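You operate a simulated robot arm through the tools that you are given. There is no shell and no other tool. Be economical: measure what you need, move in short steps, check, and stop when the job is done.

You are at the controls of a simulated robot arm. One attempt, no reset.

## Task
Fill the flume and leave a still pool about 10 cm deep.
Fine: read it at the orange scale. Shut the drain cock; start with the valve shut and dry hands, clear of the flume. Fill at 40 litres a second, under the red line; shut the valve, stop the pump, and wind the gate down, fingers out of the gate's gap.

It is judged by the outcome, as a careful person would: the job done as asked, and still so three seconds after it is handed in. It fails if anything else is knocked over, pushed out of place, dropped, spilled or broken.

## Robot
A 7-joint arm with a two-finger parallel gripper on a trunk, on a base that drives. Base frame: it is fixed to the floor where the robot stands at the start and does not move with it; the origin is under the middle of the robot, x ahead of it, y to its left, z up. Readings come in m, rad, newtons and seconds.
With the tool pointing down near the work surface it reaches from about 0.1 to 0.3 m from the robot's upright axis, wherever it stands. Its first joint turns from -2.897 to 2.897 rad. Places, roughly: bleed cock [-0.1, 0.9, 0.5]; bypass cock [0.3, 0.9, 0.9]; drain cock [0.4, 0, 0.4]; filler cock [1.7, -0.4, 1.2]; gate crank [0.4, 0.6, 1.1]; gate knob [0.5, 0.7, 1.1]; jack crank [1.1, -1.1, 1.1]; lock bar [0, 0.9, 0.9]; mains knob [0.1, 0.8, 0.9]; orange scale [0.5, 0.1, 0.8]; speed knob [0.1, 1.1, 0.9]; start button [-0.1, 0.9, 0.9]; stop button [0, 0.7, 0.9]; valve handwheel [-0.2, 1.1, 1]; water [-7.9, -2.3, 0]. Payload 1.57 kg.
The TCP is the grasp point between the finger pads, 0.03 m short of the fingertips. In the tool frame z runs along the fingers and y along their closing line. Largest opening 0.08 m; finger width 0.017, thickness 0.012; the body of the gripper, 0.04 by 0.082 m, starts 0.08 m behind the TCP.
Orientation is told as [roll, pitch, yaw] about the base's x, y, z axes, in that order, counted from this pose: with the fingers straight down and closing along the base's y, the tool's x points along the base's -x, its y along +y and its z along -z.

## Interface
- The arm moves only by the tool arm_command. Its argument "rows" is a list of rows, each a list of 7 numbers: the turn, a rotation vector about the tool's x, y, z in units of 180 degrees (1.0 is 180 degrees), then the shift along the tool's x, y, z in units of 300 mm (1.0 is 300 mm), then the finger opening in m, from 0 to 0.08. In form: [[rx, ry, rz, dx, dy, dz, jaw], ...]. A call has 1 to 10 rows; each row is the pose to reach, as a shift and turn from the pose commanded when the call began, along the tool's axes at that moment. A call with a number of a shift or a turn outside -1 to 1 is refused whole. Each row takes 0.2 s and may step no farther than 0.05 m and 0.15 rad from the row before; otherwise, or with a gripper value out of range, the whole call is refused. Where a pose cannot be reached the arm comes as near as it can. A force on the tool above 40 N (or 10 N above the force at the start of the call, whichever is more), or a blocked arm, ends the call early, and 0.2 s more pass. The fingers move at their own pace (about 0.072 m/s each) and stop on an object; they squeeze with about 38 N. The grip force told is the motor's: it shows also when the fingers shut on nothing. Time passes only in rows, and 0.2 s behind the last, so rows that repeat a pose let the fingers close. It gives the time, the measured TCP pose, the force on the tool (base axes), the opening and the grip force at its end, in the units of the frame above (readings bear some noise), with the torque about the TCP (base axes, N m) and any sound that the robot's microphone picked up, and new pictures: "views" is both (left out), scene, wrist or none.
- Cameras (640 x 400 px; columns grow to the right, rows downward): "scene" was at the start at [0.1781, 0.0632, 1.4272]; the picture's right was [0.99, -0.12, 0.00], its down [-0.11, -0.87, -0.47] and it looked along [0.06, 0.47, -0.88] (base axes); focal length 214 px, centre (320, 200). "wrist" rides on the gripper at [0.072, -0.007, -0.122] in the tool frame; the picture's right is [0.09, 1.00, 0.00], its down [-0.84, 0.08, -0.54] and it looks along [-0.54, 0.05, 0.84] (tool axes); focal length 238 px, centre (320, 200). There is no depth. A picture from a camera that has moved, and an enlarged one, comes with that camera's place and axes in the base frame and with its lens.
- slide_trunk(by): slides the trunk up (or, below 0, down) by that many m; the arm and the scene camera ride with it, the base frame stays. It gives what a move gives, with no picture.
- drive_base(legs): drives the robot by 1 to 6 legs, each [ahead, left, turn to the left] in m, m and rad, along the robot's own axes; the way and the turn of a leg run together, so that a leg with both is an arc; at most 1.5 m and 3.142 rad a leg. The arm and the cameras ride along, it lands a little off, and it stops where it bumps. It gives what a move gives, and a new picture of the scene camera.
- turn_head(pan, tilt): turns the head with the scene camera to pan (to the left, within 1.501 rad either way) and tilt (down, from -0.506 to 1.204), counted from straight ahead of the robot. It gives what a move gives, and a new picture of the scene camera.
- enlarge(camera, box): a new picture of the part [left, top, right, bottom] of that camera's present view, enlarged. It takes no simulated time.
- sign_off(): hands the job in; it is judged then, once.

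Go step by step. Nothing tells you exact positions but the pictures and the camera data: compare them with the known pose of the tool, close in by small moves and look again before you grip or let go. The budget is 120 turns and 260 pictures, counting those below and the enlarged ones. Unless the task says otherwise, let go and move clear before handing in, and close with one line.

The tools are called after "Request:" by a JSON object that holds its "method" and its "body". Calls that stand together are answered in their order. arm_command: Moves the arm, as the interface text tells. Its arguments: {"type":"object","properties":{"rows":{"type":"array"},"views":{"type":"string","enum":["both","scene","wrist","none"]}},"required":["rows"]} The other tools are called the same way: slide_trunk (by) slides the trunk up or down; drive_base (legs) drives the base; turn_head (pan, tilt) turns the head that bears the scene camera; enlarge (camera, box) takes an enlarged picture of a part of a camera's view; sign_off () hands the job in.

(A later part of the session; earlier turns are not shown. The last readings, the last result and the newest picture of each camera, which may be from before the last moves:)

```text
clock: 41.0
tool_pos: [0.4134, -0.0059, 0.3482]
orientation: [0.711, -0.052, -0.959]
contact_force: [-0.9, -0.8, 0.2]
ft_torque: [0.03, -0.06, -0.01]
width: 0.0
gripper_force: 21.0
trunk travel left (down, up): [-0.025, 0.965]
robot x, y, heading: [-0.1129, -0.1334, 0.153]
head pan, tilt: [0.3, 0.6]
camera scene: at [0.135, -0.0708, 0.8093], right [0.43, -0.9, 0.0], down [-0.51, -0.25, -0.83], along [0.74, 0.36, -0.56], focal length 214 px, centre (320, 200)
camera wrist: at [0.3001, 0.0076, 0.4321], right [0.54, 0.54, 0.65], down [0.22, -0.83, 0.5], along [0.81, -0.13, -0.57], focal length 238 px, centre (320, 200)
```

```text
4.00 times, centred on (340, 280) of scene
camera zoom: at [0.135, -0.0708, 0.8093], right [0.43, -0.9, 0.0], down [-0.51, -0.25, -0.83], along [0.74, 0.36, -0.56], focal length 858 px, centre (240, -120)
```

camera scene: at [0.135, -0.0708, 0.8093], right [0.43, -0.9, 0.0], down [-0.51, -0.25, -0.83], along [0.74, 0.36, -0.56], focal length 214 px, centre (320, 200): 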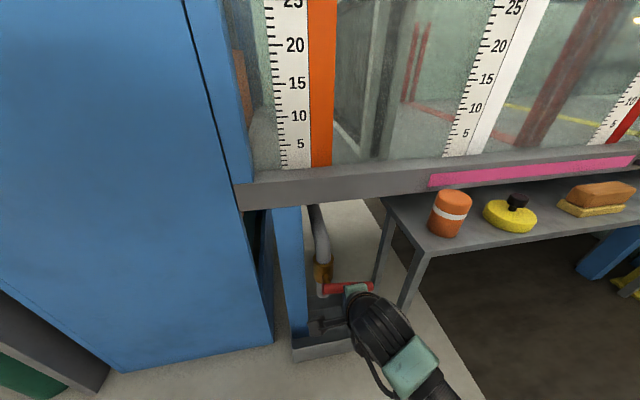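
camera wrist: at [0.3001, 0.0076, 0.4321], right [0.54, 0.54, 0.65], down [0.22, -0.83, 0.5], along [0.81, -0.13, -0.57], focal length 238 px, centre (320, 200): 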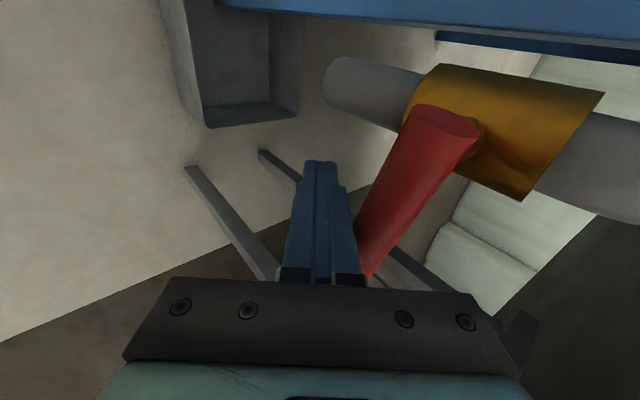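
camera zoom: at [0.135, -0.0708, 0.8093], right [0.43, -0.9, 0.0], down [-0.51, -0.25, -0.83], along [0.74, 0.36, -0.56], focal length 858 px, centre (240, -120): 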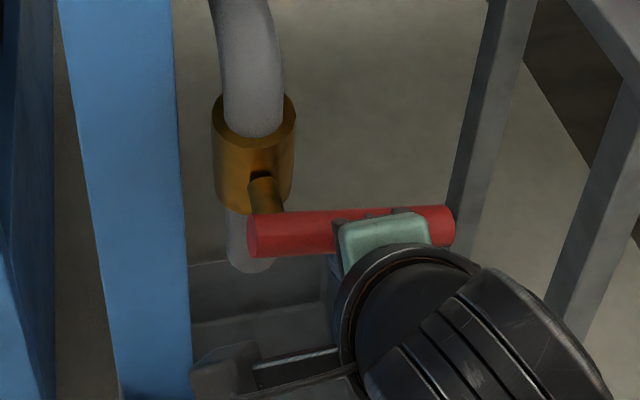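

Almost horizontal; a little more upward to reach the stop.

Request:
{"method": "arm_command", "body": {"rows": [[0, 0, 0, -0.02, 0.022, -0.025, 0.0], [0, 0, 0, -0.02, 0.044, -0.05, 0.0], [0, 0, 0, -0.02, 0.065, -0.076, 0.0]], "views": "wrist"}}

Request:
{"method": "enlarge", "body": {"camera": "scene", "box": [270, 230, 410, 330]}}

```text
clock: 41.8
tool_pos: [0.4138, -0.015, 0.3637]
orientation: [0.682, -0.049, -0.963]
contact_force: [-5.1, -3.2, -6.4]
ft_torque: [0.14, -0.19, -0.05]
width: 0.0
gripper_force: 21.4
trunk travel left (down, up): [-0.025, 0.965]
robot x, y, heading: [-0.1123, -0.1315, 0.151]
head pan, tilt: [0.3, 0.6]
stopped in row 3: the force on the tool passed its limit at 45 N (the readings are from after the stop); the commanded pose is now the measured one
camera wrist: at [0.3019, 0.0013, 0.4512], right [0.57, 0.54, 0.62], down [0.23, -0.83, 0.51], along [0.79, -0.14, -0.6], focal length 238 px, centre (320, 200)
```

wrist: 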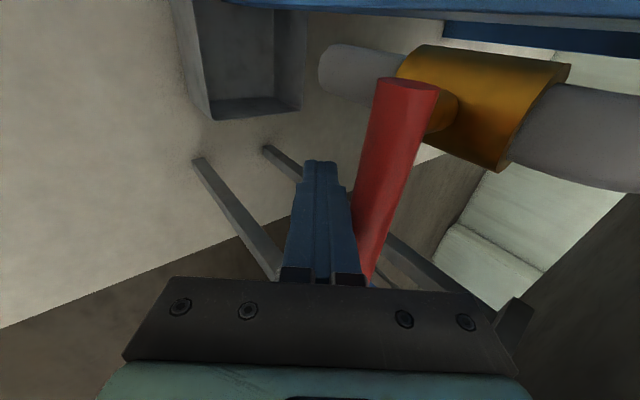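

```text
4.00 times, centred on (340, 280) of scene
camera zoom: at [0.1351, -0.071, 0.8095], right [0.43, -0.9, 0.0], down [-0.51, -0.25, -0.82], along [0.74, 0.36, -0.57], focal length 858 px, centre (240, -120)
```

zoom: 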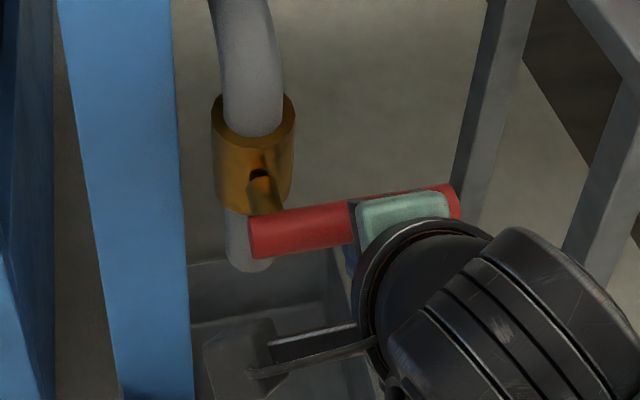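

The handle hit its stop, horizontal: drain shut. I lower off it and back away.

Request:
{"method": "arm_command", "body": {"rows": [[0, 0, 0, 0, -0.04, 0.04, 0.0], [0, 0, 0, 0, -0.06, 0.04, 0.0]], "views": "none"}}

Request:
{"method": "drive_base", "body": {"legs": [[-0.31, -0.152, 0]]}}

Request:
{"method": "enlarge", "body": {"camera": "scene", "box": [240, 150, 400, 250]}}

```text
clock: 42.4
tool_pos: [0.409, -0.0173, 0.3472]
orientation: [0.689, -0.052, -0.962]
contact_force: [0.1, 0.1, 0.3]
ft_torque: [0.01, -0.02, 0.01]
width: 0.0
gripper_force: 21.2
trunk travel left (down, up): [-0.025, 0.965]
robot x, y, heading: [-0.1168, -0.1368, 0.152]
head pan, tilt: [0.3, 0.6]
```

```text
clock: 44.6
tool_pos: [0.128, -0.211, 0.3468]
orientation: [0.685, -0.052, -0.957]
contact_force: [0.2, -1.0, 0.8]
ft_torque: [-0.01, 0.01, 0.02]
width: 0.0002
gripper_force: 21.7
trunk travel left (down, up): [-0.025, 0.965]
robot x, y, heading: [-0.3936, -0.3266, 0.152]
head pan, tilt: [0.3, 0.6]
camera scene: at [-0.1466, -0.2648, 0.8093], right [0.44, -0.9, 0.0], down [-0.51, -0.25, -0.83], along [0.74, 0.36, -0.56], focal length 214 px, centre (320, 200)
```

scene: 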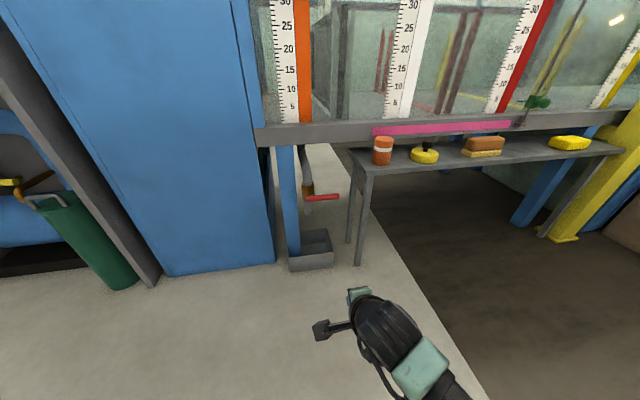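

```text
4.00 times, centred on (320, 200) of scene
camera zoom: at [-0.1466, -0.2648, 0.8093], right [0.44, -0.9, 0.0], down [-0.51, -0.25, -0.83], along [0.74, 0.36, -0.56], focal length 858 px, centre (320, 200)
```

zoom: 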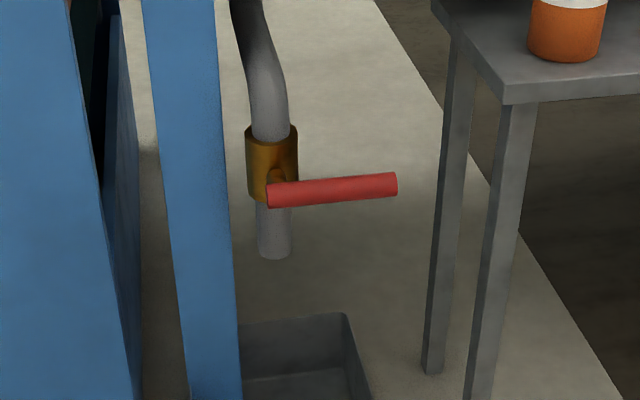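

Drain is shut. Now I raise up and move over in front of the desk panel.

Request:
{"method": "slide_trunk", "body": {"by": 0.4}}

Request:
{"method": "slide_trunk", "body": {"by": 0.3}}

Request:
{"method": "drive_base", "body": {"legs": [[-0.347, 0.72, 0]]}}

Request:
{"method": "turn_head", "body": {"pan": 0.45, "tilt": 0.6}}

Request:
{"method": "enlarge", "body": {"camera": "scene", "box": [200, 60, 520, 260]}}

```text
clock: 48.4
tool_pos: [0.1281, -0.2119, 0.7456]
orientation: [0.684, -0.052, -0.958]
contact_force: [0.1, -0.6, 1.0]
ft_torque: [0.03, -0.03, -0.02]
width: 0.0
gripper_force: 21.4
trunk travel left (down, up): [-0.425, 0.565]
robot x, y, heading: [-0.3946, -0.3283, 0.153]
head pan, tilt: [0.3, 0.6]
```

```text
clock: 51.4
tool_pos: [0.1277, -0.2118, 1.0465]
orientation: [0.687, -0.05, -0.958]
contact_force: [-1.1, -0.3, 0.2]
ft_torque: [0.01, 0.04, -0.02]
width: 0.0
gripper_force: 21.6
trunk travel left (down, up): [-0.725, 0.265]
robot x, y, heading: [-0.395, -0.3282, 0.153]
head pan, tilt: [0.3, 0.6]
```

```text
clock: 55.7
tool_pos: [-0.3275, 0.4499, 1.0462]
orientation: [0.686, -0.051, -0.958]
contact_force: [-0.4, 0.7, 0.3]
ft_torque: [0.01, 0.02, 0.05]
width: 0.0001
gripper_force: 21.7
trunk travel left (down, up): [-0.725, 0.265]
robot x, y, heading: [-0.8494, 0.3338, 0.148]
head pan, tilt: [0.3, 0.6]
camera scene: at [-0.602, 0.3966, 1.5094], right [0.44, -0.9, 0.0], down [-0.51, -0.25, -0.83], along [0.74, 0.36, -0.56], focal length 214 px, centre (320, 200)
```

scene: 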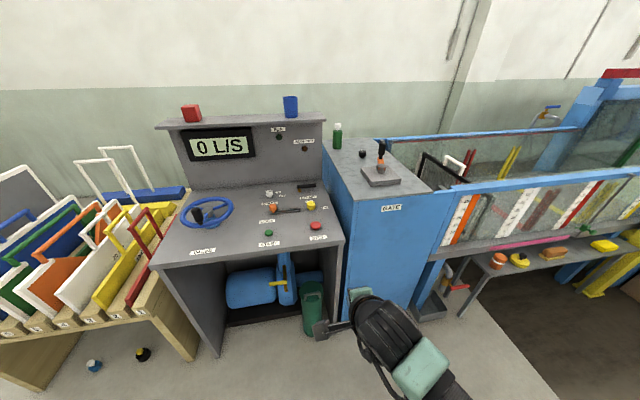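

```text
clock: 56.4
tool_pos: [-0.3279, 0.4499, 1.046]
orientation: [0.687, -0.049, -0.959]
contact_force: [-0.1, 0.2, 0.6]
ft_torque: [-0.02, 0.01, 0.0]
width: 0.0001
gripper_force: 21.2
trunk travel left (down, up): [-0.725, 0.265]
robot x, y, heading: [-0.8483, 0.3333, 0.152]
head pan, tilt: [0.45, 0.6]
camera scene: at [-0.6085, 0.4078, 1.5093], right [0.57, -0.82, 0.0], down [-0.47, -0.32, -0.83], along [0.68, 0.47, -0.56], focal length 214 px, centre (320, 200)
```

scene: 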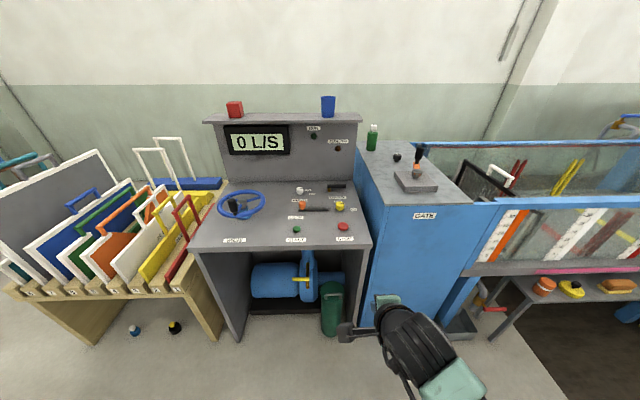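

```text
2.00 times, centred on (360, 160) of scene
camera zoom: at [-0.6085, 0.4078, 1.5093], right [0.57, -0.82, 0.0], down [-0.47, -0.32, -0.83], along [0.68, 0.47, -0.56], focal length 429 px, centre (240, 280)
```

zoom: 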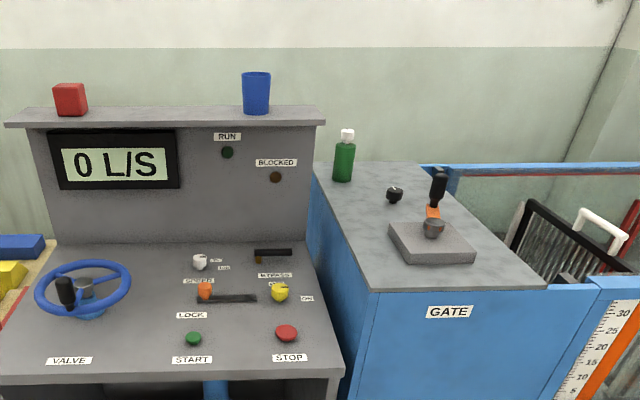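

Request:
{"method": "enlarge", "body": {"camera": "scene", "box": [270, 175, 370, 250]}}

Request:
{"method": "enlarge", "body": {"camera": "scene", "box": [205, 175, 305, 250]}}

Request:
{"method": "enlarge", "body": {"camera": "scene", "box": [360, 120, 540, 260]}}

```text
5.33 times, centred on (320, 212) of scene
camera zoom: at [-0.6085, 0.4078, 1.5093], right [0.57, -0.82, 0.0], down [-0.47, -0.32, -0.83], along [0.68, 0.47, -0.56], focal length 1144 px, centre (320, 133)
```

zoom: 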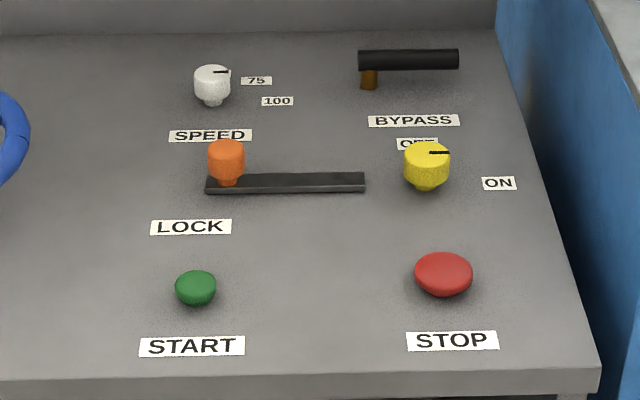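

```text
5.33 times, centred on (255, 212) of scene
camera zoom: at [-0.6085, 0.4078, 1.5093], right [0.57, -0.82, 0.0], down [-0.47, -0.32, -0.83], along [0.68, 0.47, -0.56], focal length 1144 px, centre (667, 133)
```

zoom: 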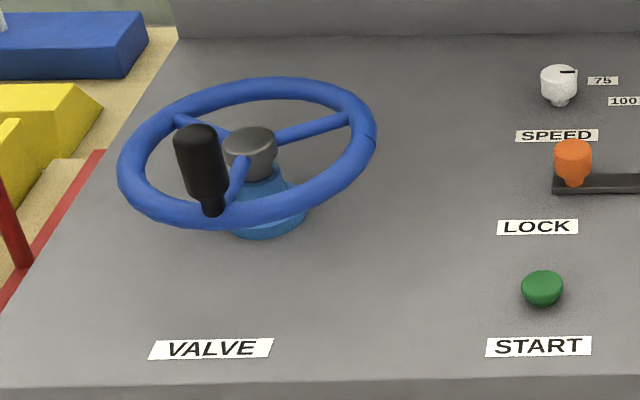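

```text
2.86 times, centred on (450, 190) of scene
camera zoom: at [-0.6085, 0.4078, 1.5093], right [0.57, -0.82, 0.0], down [-0.47, -0.32, -0.83], along [0.68, 0.47, -0.56], focal length 613 px, centre (-51, 229)
```

zoom: 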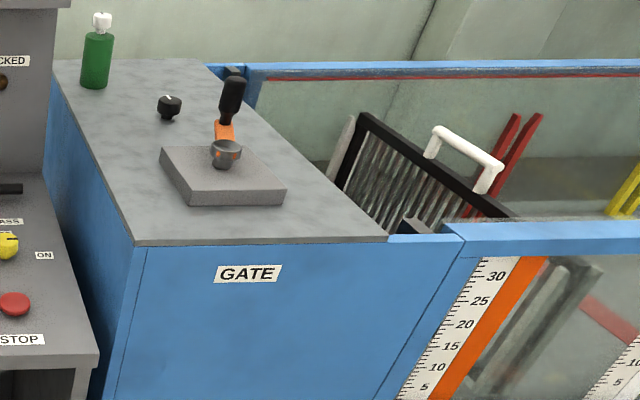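

Mains pointer looks toward ON, valve wheel on the left, START at about (-0.10, 0.88, 0.89). I drive so the closed fingertips hover above START and check with the wrist camera.

Request:
{"method": "drive_base", "body": {"legs": [[0.237, 0.366, 0]]}}

Request:
{"method": "arm_command", "body": {"rows": [[0, 0, 0, 0, 0, 0, 0.0]], "views": "wrist"}}

Request:
{"method": "enlarge", "body": {"camera": "wrist", "box": [320, 0, 640, 200]}}

```text
clock: 59.1
tool_pos: [-0.1431, 0.8423, 1.0467]
orientation: [0.685, -0.052, -0.965]
contact_force: [0.3, 1.1, 0.4]
ft_torque: [-0.01, -0.04, -0.01]
width: 0.0003
gripper_force: 21.1
trunk travel left (down, up): [-0.725, 0.265]
robot x, y, heading: [-0.6658, 0.7272, 0.145]
head pan, tilt: [0.45, 0.6]
camera scene: at [-0.4241, 0.8018, 1.5093], right [0.56, -0.83, 0.0], down [-0.47, -0.32, -0.82], along [0.68, 0.46, -0.57], focal length 214 px, centre (320, 200)
```

scene: 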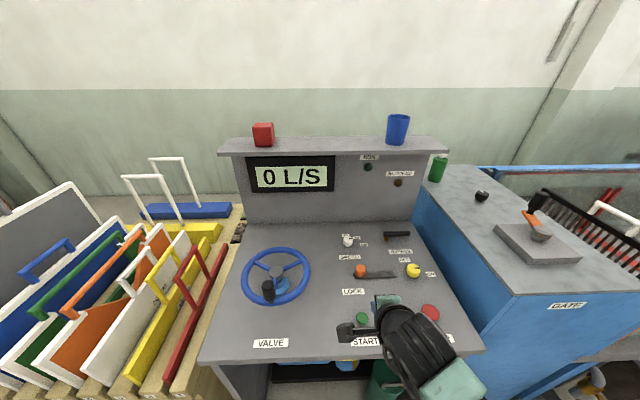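

```text
clock: 59.5
tool_pos: [-0.1428, 0.8419, 1.0468]
orientation: [0.686, -0.049, -0.963]
contact_force: [-0.2, -0.3, 0.0]
ft_torque: [0.01, -0.02, 0.0]
width: 0.0001
gripper_force: 21.5
trunk travel left (down, up): [-0.725, 0.265]
robot x, y, heading: [-0.6654, 0.7316, 0.142]
head pan, tilt: [0.45, 0.6]
camera wrist: at [-0.2551, 0.8574, 1.132], right [0.56, 0.54, 0.63], down [0.23, -0.83, 0.51], along [0.79, -0.14, -0.59], focal length 238 px, centre (320, 200)
```

wrist: 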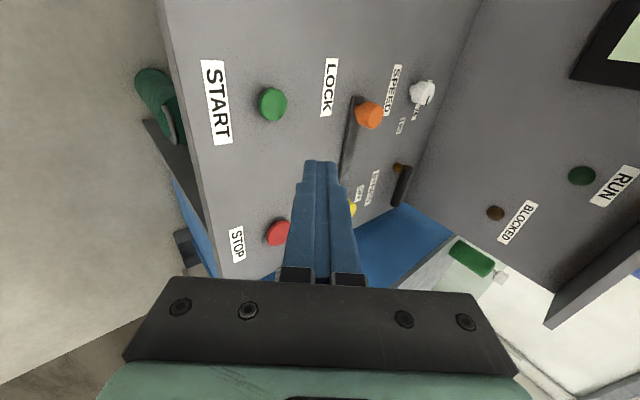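

```text
2.00 times, centred on (480, 100) of wrist
camera zoom: at [-0.2551, 0.8574, 1.132], right [0.56, 0.54, 0.63], down [0.23, -0.83, 0.51], along [0.79, -0.14, -0.59], focal length 477 px, centre (0, 400)
```

zoom: 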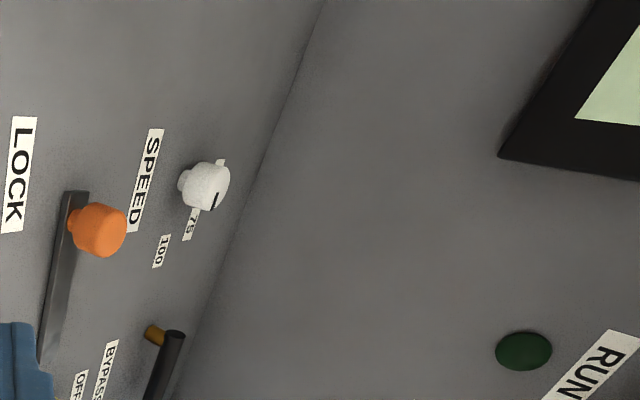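

Request:
{"method": "arm_command", "body": {"rows": [[0, 0, 0, 0.014, -0.05, 0.15, 0.0], [0, 0, 0, 0.028, -0.105, 0.29, 0.0], [0, 0, 0, 0.028, -0.105, 0.323, 0.0]], "views": "wrist"}}

Request:
{"method": "enlarge", "body": {"camera": "scene", "box": [300, 220, 500, 345]}}

```text
clock: 60.3
tool_pos: [-0.1139, 0.866, 0.9508]
orientation: [0.688, -0.048, -0.964]
contact_force: [0.0, 0.0, 1.0]
ft_torque: [-0.01, 0.01, 0.05]
width: 0.0002
gripper_force: 21.2
trunk travel left (down, up): [-0.725, 0.265]
robot x, y, heading: [-0.6639, 0.7267, 0.145]
head pan, tilt: [0.45, 0.6]
camera wrist: at [-0.2261, 0.8814, 1.036], right [0.56, 0.54, 0.63], down [0.23, -0.83, 0.51], along [0.79, -0.14, -0.59], focal length 238 px, centre (320, 200)
```

wrist: 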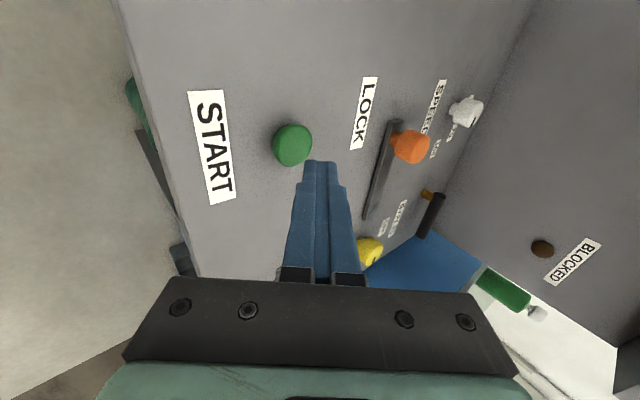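

```text
3.20 times, centred on (400, 282) of scene
camera zoom: at [-0.4242, 0.8014, 1.5094], right [0.56, -0.83, 0.0], down [-0.47, -0.32, -0.83], along [0.68, 0.46, -0.56], focal length 686 px, centre (64, -64)
```

zoom: 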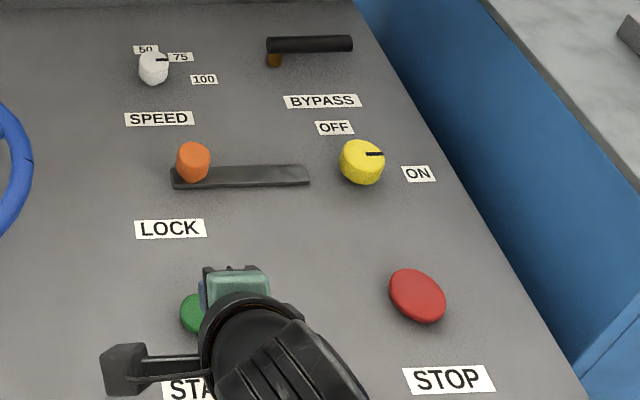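

Fingertips sit right over START; mains shows ON and the display reads 0 with the valve shut. I press START.

Request:
{"method": "arm_command", "body": {"rows": [[0, 0, 0, 0, -0.063, 0.077, 0.0], [0, 0, 0, 0, -0.08, 0.098, 0.0], [0, 0, 0, 0, -0.091, 0.111, 0.0], [0, 0, 0, 0, -0.1, 0.123, 0.0], [0, 0, 0, 0, 0, 0, 0.0]], "views": "wrist"}}

Request:
{"method": "enlarge", "body": {"camera": "scene", "box": [220, 120, 460, 270]}}

```text
clock: 61.5
tool_pos: [-0.1164, 0.8644, 0.9484]
orientation: [0.681, -0.048, -0.965]
contact_force: [-0.4, 0.3, 0.0]
ft_torque: [0.0, -0.01, -0.02]
width: 0.0
gripper_force: 21.0
trunk travel left (down, up): [-0.725, 0.265]
robot x, y, heading: [-0.6684, 0.7285, 0.142]
head pan, tilt: [0.45, 0.6]
heard: click
camera wrist: at [-0.2282, 0.8801, 1.0346], right [0.57, 0.54, 0.62], down [0.23, -0.83, 0.51], along [0.79, -0.14, -0.6], focal length 238 px, centre (320, 200)
```

wrist: 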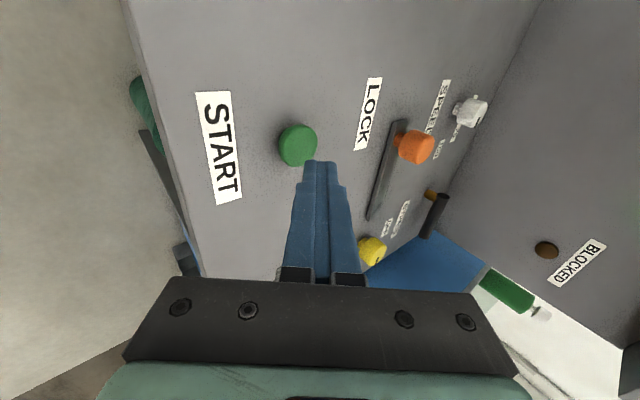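

```text
2.67 times, centred on (340, 195) of scene
camera zoom: at [-0.4245, 0.801, 1.5088], right [0.56, -0.83, 0.0], down [-0.47, -0.32, -0.83], along [0.68, 0.46, -0.56], focal length 572 px, centre (267, 213)
```

zoom: 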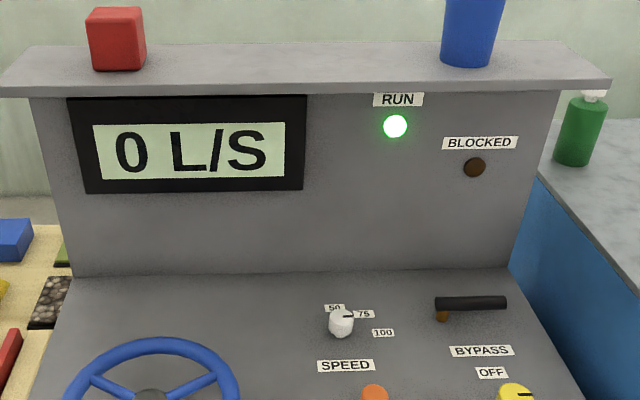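

RUN is lit at 0 L/S. For the valve I rotate the hand a quarter so the fingers close sideways around the wheel's knob.

Request:
{"method": "arm_command", "body": {"rows": [[0, 0, 0.047, 0, 0.04, -0.05, 0.03], [0, 0, 0.094, 0, 0.08, -0.1, 0.06], [0, 0, 0.141, 0, 0.12, -0.15, 0.06], [0, 0, 0.188, 0, 0.16, -0.2, 0.06], [0, 0, 0.235, 0, 0.21, -0.258, 0.06], [0, 0, 0.282, 0, 0.21, -0.258, 0.06], [0, 0, 0.329, 0, 0.21, -0.258, 0.06], [0, 0, 0.376, 0, 0.21, -0.258, 0.06], [0, 0, 0.423, 0, 0.21, -0.258, 0.06], [0, 0, 0.47, 0, 0.21, -0.258, 0.06]], "views": "both"}}

```text
clock: 63.7
tool_pos: [-0.1175, 0.8692, 1.0502]
orientation: [0.139, 0.675, -2.376]
contact_force: [-0.4, 0.3, -0.1]
ft_torque: [-0.03, -0.01, -0.01]
width: 0.0601
gripper_force: 0.1
trunk travel left (down, up): [-0.725, 0.265]
robot x, y, heading: [-0.6665, 0.7282, 0.151]
head pan, tilt: [0.45, 0.6]
camera scene: at [-0.4242, 0.8016, 1.5093], right [0.56, -0.83, 0.0], down [-0.47, -0.32, -0.83], along [0.68, 0.46, -0.56], focal length 214 px, centre (320, 200)
camera wrist: at [-0.1481, 0.8736, 1.1882], right [0.67, -0.72, 0.16], down [-0.72, -0.69, -0.1], along [0.18, -0.05, -0.98], focal length 238 px, centre (320, 200)
```

scene: 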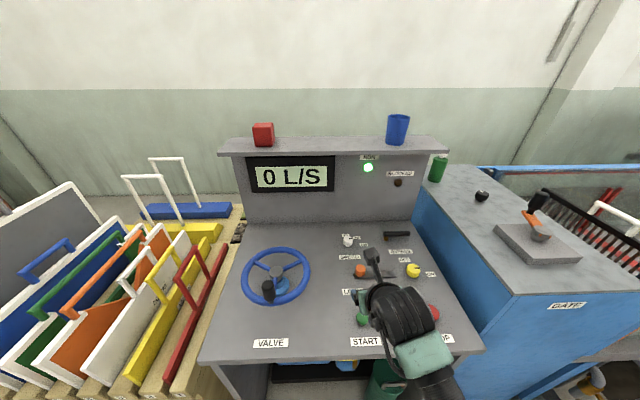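
wrist: 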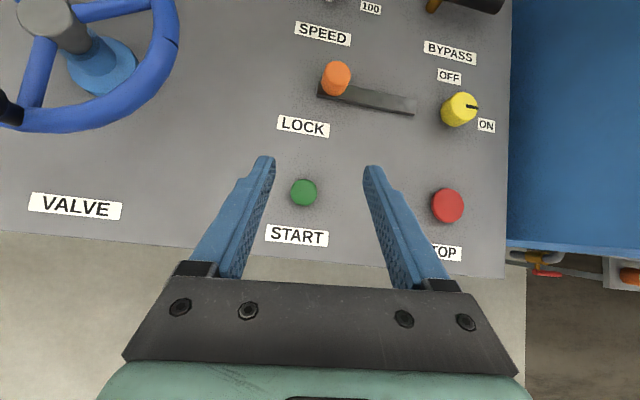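

The display and wheel are well in view. I finish the quarter turn and pull the arm in so it has room to orbit, then drive toward the wheel's knob.

Request:
{"method": "arm_command", "body": {"rows": [[0, 0, 0.01, -0.09, -0.01, -0.055, 0.07], [0, 0, 0.02, -0.18, -0.02, -0.11, 0.07], [0, 0, 0.03, -0.28, -0.03, -0.166, 0.07], [0, 0, 0.03, -0.374, -0.041, -0.222, 0.07]], "views": "none"}}

```text
clock: 64.7
tool_pos: [-0.2247, 0.7966, 1.031]
orientation: [0.063, 0.686, -2.496]
contact_force: [-0.1, 0.1, -0.4]
ft_torque: [0.0, -0.02, 0.01]
width: 0.0699
gripper_force: 0.1
trunk travel left (down, up): [-0.725, 0.265]
robot x, y, heading: [-0.6648, 0.7255, 0.144]
head pan, tilt: [0.45, 0.6]
```

Request:
{"method": "drive_base", "body": {"legs": [[-0.042, 0.249, 0]]}}

Request:
{"method": "arm_command", "body": {"rows": [[0, 0, 0, 0, 0, 0, 0.07]], "views": "wrist"}}

```text
clock: 66.5
tool_pos: [-0.3019, 1.0342, 1.03]
orientation: [0.064, 0.687, -2.495]
contact_force: [-0.3, -0.9, -0.4]
ft_torque: [-0.01, 0.0, -0.02]
width: 0.07
gripper_force: 0.2
trunk travel left (down, up): [-0.725, 0.265]
robot x, y, heading: [-0.7444, 0.9642, 0.147]
head pan, tilt: [0.45, 0.6]
camera scene: at [-0.501, 1.0407, 1.5093], right [0.56, -0.83, 0.0], down [-0.47, -0.32, -0.82], along [0.68, 0.46, -0.57], focal length 214 px, centre (320, 200)
```

scene: 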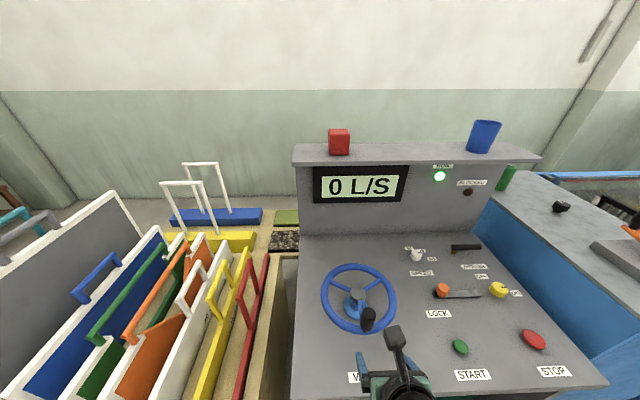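

```text
clock: 66.9
tool_pos: [-0.3002, 1.0348, 1.0305]
orientation: [0.062, 0.686, -2.494]
contact_force: [-0.3, -0.5, 0.2]
ft_torque: [0.0, 0.0, -0.01]
width: 0.0703
gripper_force: 0.0
trunk travel left (down, up): [-0.725, 0.265]
robot x, y, heading: [-0.7414, 0.9668, 0.148]
head pan, tilt: [0.45, 0.6]
camera wrist: at [-0.327, 1.0333, 1.1694], right [0.62, -0.77, 0.11], down [-0.77, -0.63, -0.11], along [0.15, -0.02, -0.99], focal length 238 px, centre (320, 200)
```

wrist: 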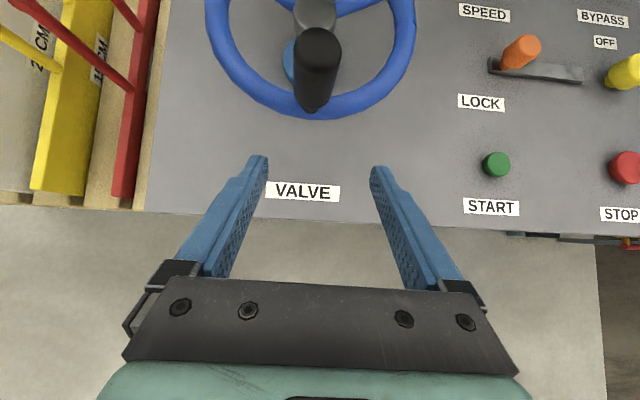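

Aligned: the knob lies between the fingers at about (-0.24, 1.085). I move in and close on it.

Request:
{"method": "arm_command", "body": {"rows": [[0, 0, 0, 0.09, -0.012, 0.096, 0.07], [0, 0, 0, 0.181, -0.024, 0.192, 0.07], [0, 0, 0, 0.181, -0.024, 0.192, 0.02], [0, 0, 0, 0.181, -0.024, 0.192, 0.02], [0, 0, 0, 0.181, -0.024, 0.192, 0.02]], "views": "both"}}

```text
clock: 68.1
tool_pos: [-0.2397, 1.0864, 1.0187]
orientation: [0.062, 0.686, -2.495]
contact_force: [-0.7, 1.3, 0.7]
ft_torque: [0.85, 0.37, 0.12]
width: 0.0331
gripper_force: 40.9
trunk travel left (down, up): [-0.725, 0.265]
robot x, y, heading: [-0.7418, 0.964, 0.152]
head pan, tilt: [0.45, 0.6]
camera scene: at [-0.5009, 1.0404, 1.5094], right [0.56, -0.83, 0.0], down [-0.47, -0.32, -0.83], along [0.68, 0.46, -0.56], focal length 214 px, centre (320, 200)
camera wrist: at [-0.2659, 1.0855, 1.158], right [0.62, -0.77, 0.11], down [-0.77, -0.63, -0.11], along [0.15, -0.01, -0.99], focal length 238 px, centre (320, 200)
```

scene: 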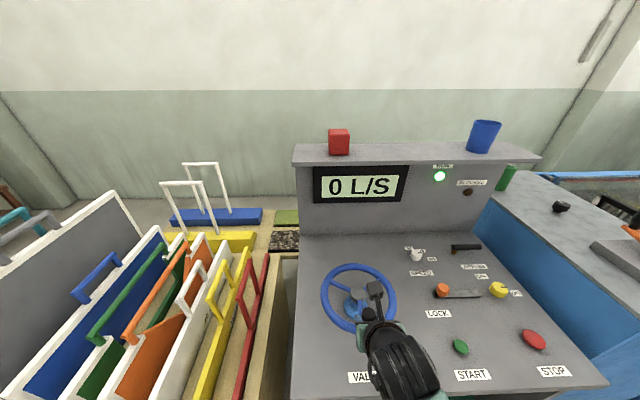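
wrist: 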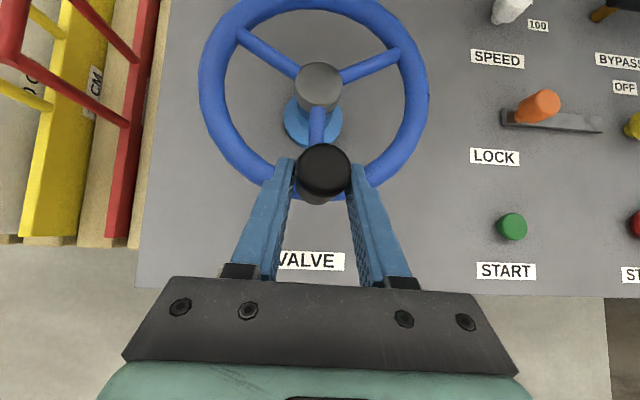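

Gripped. I turn the wheel counter-clockwise about 60° and watch the display.

Request:
{"method": "arm_command", "body": {"rows": [[0, 0, 0, 0.008, 0.072, 0.011, 0.02], [0, 0, 0, 0.03, 0.139, 0.034, 0.02], [0, 0, 0, 0.065, 0.195, 0.066, 0.02], [0, 0, 0, 0.111, 0.237, 0.106, 0.02]], "views": "both"}}

```text
clock: 68.5
tool_pos: [-0.2387, 1.0854, 1.0182]
orientation: [0.023, 0.682, -2.488]
contact_force: [-17.9, -2.5, 15.4]
ft_torque: [0.43, 1.39, 0.13]
width: 0.0323
gripper_force: 40.2
trunk travel left (down, up): [-0.725, 0.265]
robot x, y, heading: [-0.7412, 0.969, 0.151]
head pan, tilt: [0.45, 0.6]
stopped in row 2: the force on the tool passed its limit at 49 N (the readings are from after the stop); the commanded pose is now the measured one
camera scene: at [-0.504, 1.0379, 1.5103], right [0.56, -0.83, 0.0], down [-0.47, -0.32, -0.83], along [0.68, 0.47, -0.56], focal length 214 px, centre (320, 200)
camera wrist: at [-0.2616, 1.0815, 1.158], right [0.65, -0.76, 0.08], down [-0.75, -0.65, -0.11], along [0.13, 0.01, -0.99], focal length 238 px, centre (320, 200)
```

scene: 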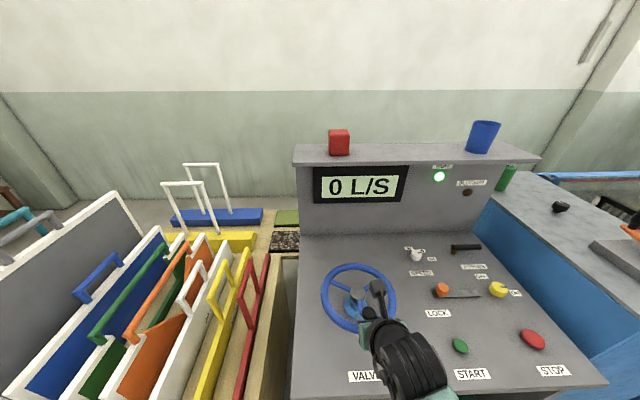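
wrist: 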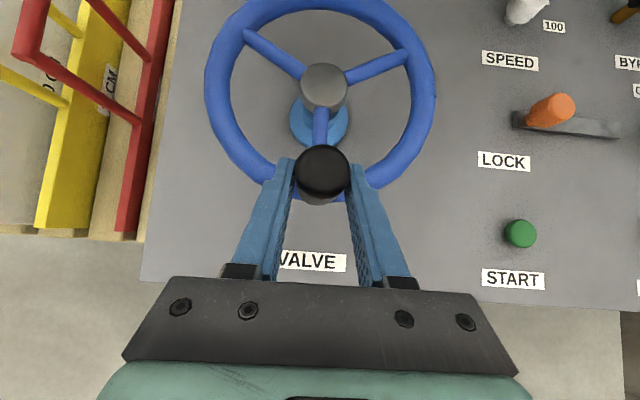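

The wheel resists counter-clockwise. I test gently the other way before suspecting the LOCK.

Request:
{"method": "arm_command", "body": {"rows": [[0, 0, 0, 0.003, -0.037, 0, 0.02], [0, 0, 0, 0.007, -0.073, 0.001, 0.02]], "views": "wrist"}}

Request:
{"method": "enlarge", "body": {"camera": "scene", "box": [280, 150, 540, 312]}}

```text
clock: 69.2
tool_pos: [-0.2455, 1.104, 1.0183]
orientation: [0.032, 0.682, -2.491]
contact_force: [-1.1, -5.1, 6.9]
ft_torque: [1.21, 0.41, -0.49]
width: 0.0326
gripper_force: 40.4
trunk travel left (down, up): [-0.725, 0.265]
robot x, y, heading: [-0.7467, 0.9654, 0.15]
head pan, tilt: [0.45, 0.6]
camera wrist: at [-0.2692, 1.0999, 1.1574], right [0.64, -0.76, 0.08], down [-0.75, -0.65, -0.11], along [0.13, 0.01, -0.99], focal length 238 px, centre (320, 200)
```

wrist: 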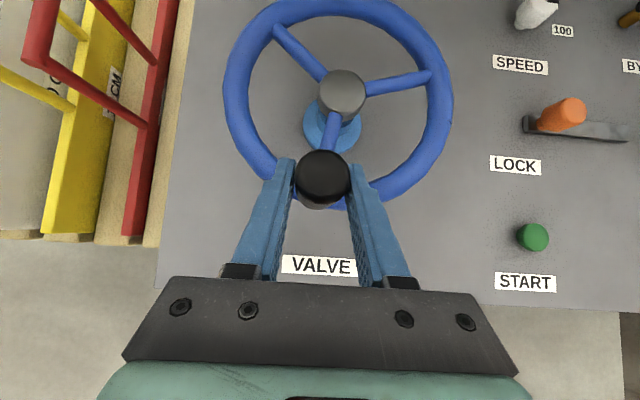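

```text
2.46 times, centred on (410, 231) of scene
camera zoom: at [-0.5018, 1.0398, 1.5095], right [0.56, -0.83, 0.0], down [-0.47, -0.32, -0.83], along [0.68, 0.47, -0.56], focal length 528 px, centre (98, 124)
```

zoom: 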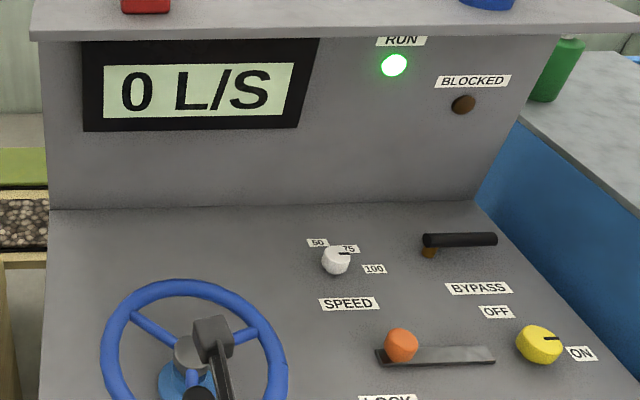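

It turns freely clockwise, so counter-clockwise was the shut stop and clockwise opens. I open further in a 60° arc.

Request:
{"method": "arm_command", "body": {"rows": [[0, 0, 0, 0.019, -0.069, 0.013, 0.02], [0, 0, 0, 0.051, -0.129, 0.037, 0.02], [0, 0, 0, 0.094, -0.177, 0.07, 0.02], [0, 0, 0, 0.144, -0.209, 0.11, 0.02]], "views": "both"}}

```text
clock: 70.2
tool_pos: [-0.2412, 1.1895, 1.0166]
orientation: [0.03, 0.68, -2.488]
contact_force: [-0.8, -1.1, 4.4]
ft_torque: [0.59, 1.2, -0.24]
width: 0.0321
gripper_force: 40.6
trunk travel left (down, up): [-0.725, 0.265]
robot x, y, heading: [-0.7435, 0.9677, 0.146]
head pan, tilt: [0.45, 0.6]
camera scene: at [-0.5021, 1.0402, 1.5096], right [0.56, -0.83, 0.0], down [-0.47, -0.32, -0.83], along [0.68, 0.47, -0.56], focal length 214 px, centre (320, 200)
camera wrist: at [-0.264, 1.1837, 1.1553], right [0.65, -0.76, 0.08], down [-0.75, -0.65, -0.1], along [0.13, 0.01, -0.99], focal length 238 px, centre (320, 200)
```

scene: 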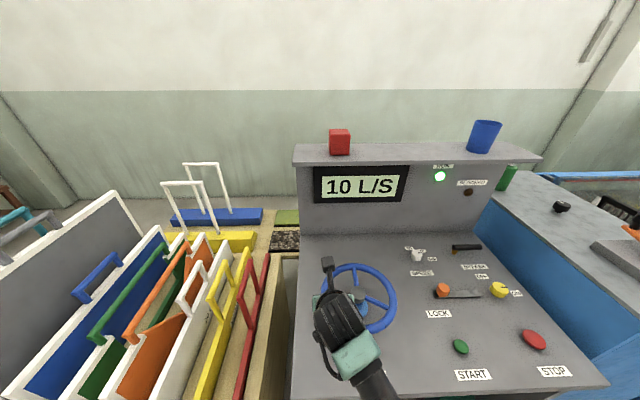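
wrist: 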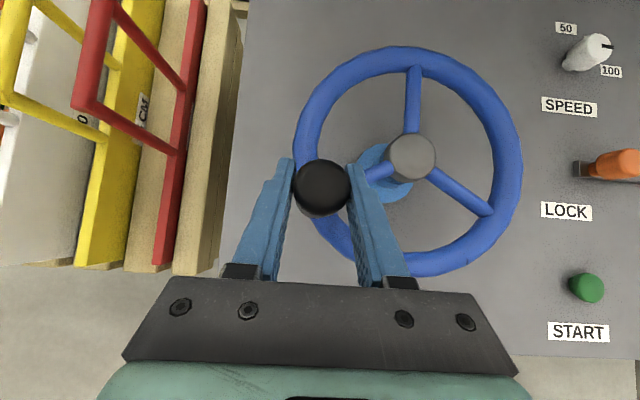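

10 L/S. I keep opening.

Request:
{"method": "arm_command", "body": {"rows": [[0, 0, 0, 0.055, -0.015, 0.044, 0.02], [0, 0, 0, 0.111, -0.012, 0.09, 0.02], [0, 0, 0, 0.164, 0.011, 0.134, 0.02]], "views": "both"}}

```text
clock: 71.0
tool_pos: [-0.1959, 1.2357, 1.015]
orientation: [0.022, 0.681, -2.471]
contact_force: [-20.1, 31.2, 0.6]
ft_torque: [-0.04, 0.81, -0.57]
width: 0.0323
gripper_force: 40.6
trunk travel left (down, up): [-0.725, 0.265]
robot x, y, heading: [-0.7425, 0.9652, 0.151]
head pan, tilt: [0.45, 0.6]
camera scene: at [-0.5047, 1.0466, 1.5096], right [0.56, -0.83, 0.0], down [-0.46, -0.32, -0.82], along [0.68, 0.46, -0.57], focal length 214 px, centre (320, 200)
camera wrist: at [-0.219, 1.2294, 1.1552], right [0.66, -0.74, 0.07], down [-0.74, -0.67, -0.1], along [0.13, 0.01, -0.99], focal length 238 px, centre (320, 200)
```

scene: 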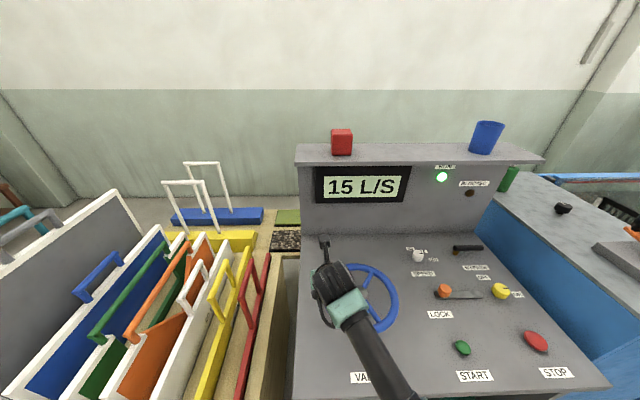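
wrist: 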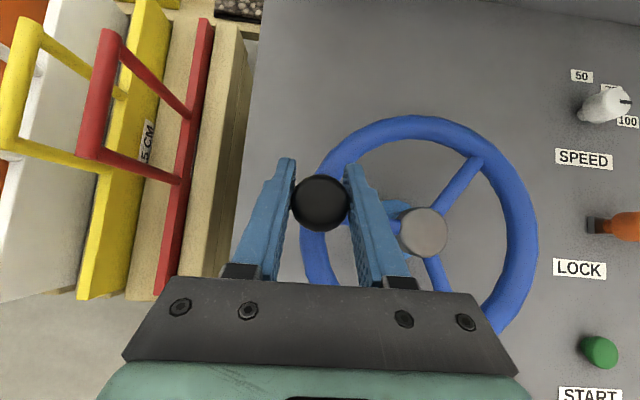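

15 L/S; the knob's circle is a bit larger than I assumed. I correct it and go on.

Request:
{"method": "arm_command", "body": {"rows": [[0, 0, 0, 0.067, -0.018, 0.053, 0.02], [0, 0, 0, 0.124, 0.028, 0.102, 0.02], [0, 0, 0, 0.17, 0.093, 0.141, 0.02], [0, 0, 0, 0.201, 0.17, 0.169, 0.02]], "views": "both"}}

```text
clock: 72.0
tool_pos: [-0.0896, 1.2229, 1.0166]
orientation: [0.034, 0.677, -2.491]
contact_force: [2.4, 4.0, -2.3]
ft_torque: [1.05, 0.73, 0.05]
width: 0.0321
gripper_force: 41.0
trunk travel left (down, up): [-0.725, 0.265]
robot x, y, heading: [-0.7416, 0.9639, 0.146]
head pan, tilt: [0.45, 0.6]
camera scene: at [-0.5003, 1.0401, 1.5092], right [0.56, -0.83, 0.0], down [-0.47, -0.32, -0.82], along [0.68, 0.46, -0.57], focal length 214 px, centre (320, 200)
camera wrist: at [-0.1134, 1.2202, 1.1565], right [0.64, -0.76, 0.08], down [-0.76, -0.65, -0.1], along [0.13, 0.0, -0.99], focal length 238 px, centre (320, 200)
```

scene: 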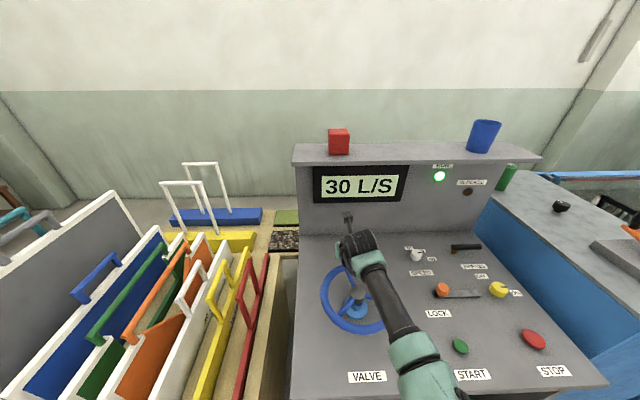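
wrist: 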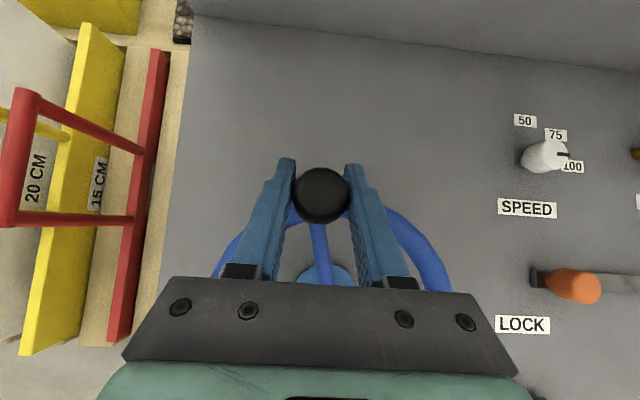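

30 L/S. A little more, then let the reading settle.

Request:
{"method": "arm_command", "body": {"rows": [[0, 0, 0, 0.01, 0.086, 0.012, 0.02], [0, 0, 0, 0.007, 0.173, 0.012, 0.02], [0, 0, 0, 0.007, 0.173, 0.012, 0.02]], "views": "scene"}}

```text
clock: 72.8
tool_pos: [-0.0606, 1.1877, 1.0184]
orientation: [0.034, 0.68, -2.488]
contact_force: [-1.4, 2.4, 0.7]
ft_torque: [0.61, 0.71, -0.28]
width: 0.0322
gripper_force: 40.2
trunk travel left (down, up): [-0.725, 0.265]
robot x, y, heading: [-0.7452, 0.9665, 0.148]
head pan, tilt: [0.45, 0.6]
camera scene: at [-0.5017, 1.0408, 1.5094], right [0.56, -0.83, 0.0], down [-0.47, -0.32, -0.83], along [0.68, 0.46, -0.56], focal length 214 px, centre (320, 200)
```

scene: 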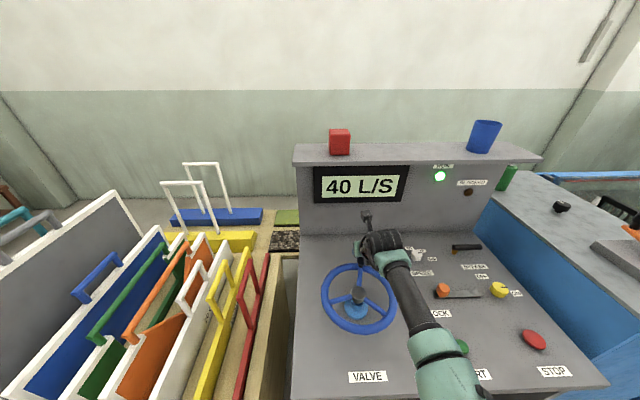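

Exactly 40 L/S. I keep hold of the wheel and look over to the orange scale.

Request:
{"method": "turn_head", "body": {"pan": -0.75, "tilt": 0.4}}

Request:
{"method": "enlarge", "body": {"camera": "scene", "box": [200, 120, 440, 270]}}

```text
clock: 74.2
tool_pos: [-0.059, 1.1885, 1.0179]
orientation: [0.033, 0.683, -2.488]
contact_force: [2.4, -3.9, 4.9]
ft_torque: [-0.04, 1.04, 0.39]
width: 0.032
gripper_force: 40.8
trunk travel left (down, up): [-0.725, 0.265]
robot x, y, heading: [-0.7464, 0.9665, 0.149]
head pan, tilt: [-0.75, 0.4]
camera scene: at [-0.4981, 0.9377, 1.5276], right [-0.57, -0.82, 0.0], down [-0.32, 0.22, -0.92], along [0.76, -0.52, -0.39], focal length 214 px, centre (320, 200)
```

scene: 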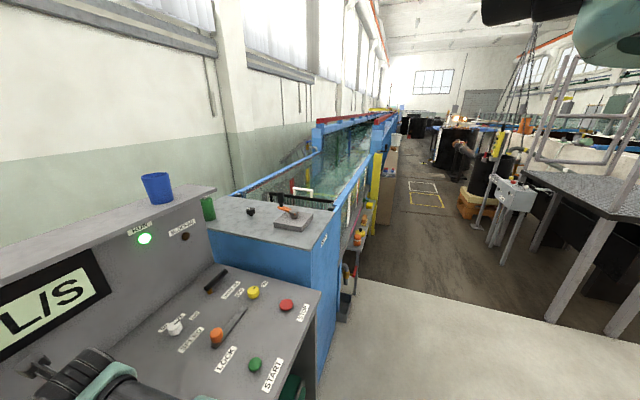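

```text
2.67 times, centred on (320, 195) of scene
camera zoom: at [-0.4981, 0.9377, 1.5276], right [-0.57, -0.82, 0.0], down [-0.32, 0.22, -0.92], along [0.76, -0.52, -0.39], focal length 572 px, centre (320, 213)
```

zoom: 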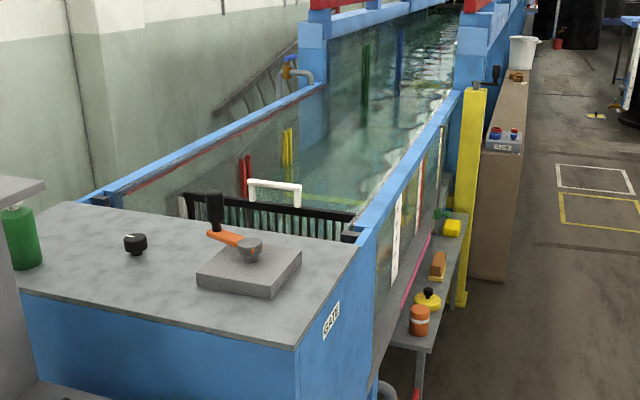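

Request:
{"method": "enlarge", "body": {"camera": "scene", "box": [230, 160, 390, 260]}}

```text
4.00 times, centred on (310, 210) of scene
camera zoom: at [-0.4981, 0.9377, 1.5276], right [-0.57, -0.82, 0.0], down [-0.32, 0.22, -0.92], along [0.76, -0.52, -0.39], focal length 858 px, centre (360, 160)
```

zoom: 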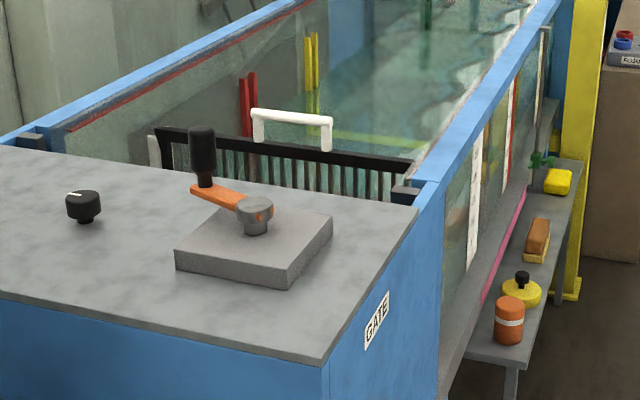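

Request:
{"method": "arm_command", "body": {"rows": [[0, 0, 0, 0, 0, 0, 0.02], [0, 0, 0, 0, 0, 0, 0.02], [0, 0, 0, 0, 0, 0, 0.02], [0, 0, 0, 0, 0, 0, 0.02], [0, 0, 0, 0, 0, 0, 0.02], [0, 0, 0, 0, 0, 0, 0.02], [0, 0, 0, 0, 0, 0, 0.02], [0, 0, 0, 0, 0, 0, 0.02], [0, 0, 0, 0, 0, 0, 0.02], [0, 0, 0, 0, 0, 0, 0.02]], "views": "none"}}

Request:
{"method": "enlarge", "body": {"camera": "scene", "box": [230, 160, 390, 260]}}

```text
clock: 76.3
tool_pos: [-0.0611, 1.1895, 1.0172]
orientation: [0.031, 0.68, -2.489]
contact_force: [6.0, -2.7, 7.2]
ft_torque: [0.66, 0.54, 0.43]
width: 0.0323
gripper_force: 40.4
trunk travel left (down, up): [-0.725, 0.265]
robot x, y, heading: [-0.7476, 0.9681, 0.148]
head pan, tilt: [-0.75, 0.4]
```

```text
4.00 times, centred on (310, 210) of scene
camera zoom: at [-0.4981, 0.9376, 1.5276], right [-0.57, -0.82, 0.0], down [-0.32, 0.22, -0.92], along [0.76, -0.52, -0.39], focal length 858 px, centre (360, 160)
```

zoom: 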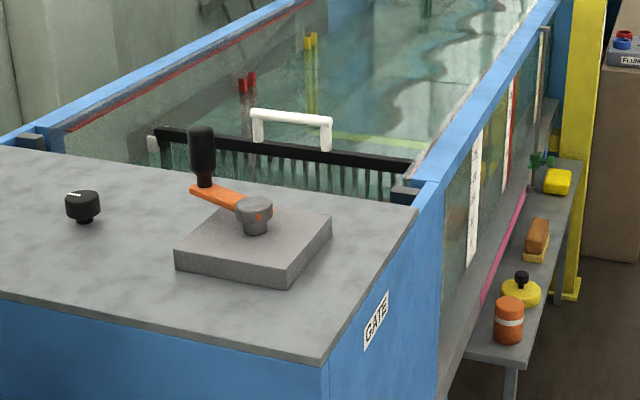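

The water is rising quickly (the red posts are nearly submerged), so I shut the valve now, counter-clockwise to its stop.

Request:
{"method": "arm_command", "body": {"rows": [[0, 0, 0, -0.004, -0.144, -0.008, 0.02], [0, 0, 0, -0.054, -0.271, -0.054, 0.02], [0, 0, 0, -0.142, -0.357, -0.129, 0.02], [0, 0, 0, -0.252, -0.387, -0.218, 0.02], [0, 0, 0, -0.361, -0.354, -0.306, 0.02], [0, 0, 0, -0.452, -0.266, -0.377, 0.02], [0, 0, 0, -0.511, -0.138, -0.42, 0.02], [0, 0, 0, -0.526, -0.077, -0.43, 0.02]], "views": "scene"}}

```text
clock: 78.2
tool_pos: [-0.235, 1.0892, 1.0173]
orientation: [0.031, 0.685, -2.488]
contact_force: [7.8, 11.7, 1.6]
ft_torque: [1.19, 0.37, -0.06]
width: 0.0325
gripper_force: 38.4
trunk travel left (down, up): [-0.725, 0.265]
robot x, y, heading: [-0.7438, 0.9686, 0.146]
head pan, tilt: [-0.75, 0.4]
camera scene: at [-0.4975, 0.9414, 1.5275], right [-0.57, -0.82, 0.0], down [-0.32, 0.22, -0.92], along [0.76, -0.52, -0.39], focal length 214 px, centre (320, 200)
```

scene: 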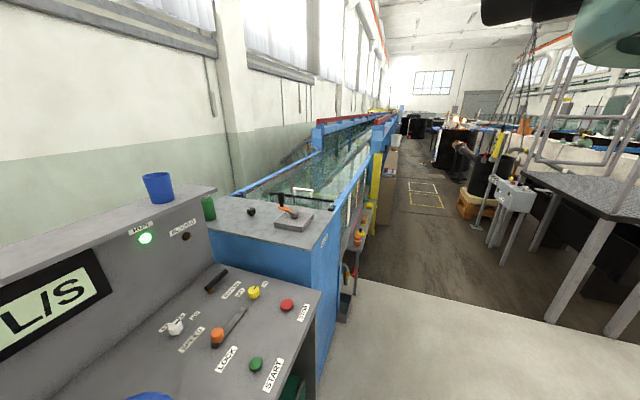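

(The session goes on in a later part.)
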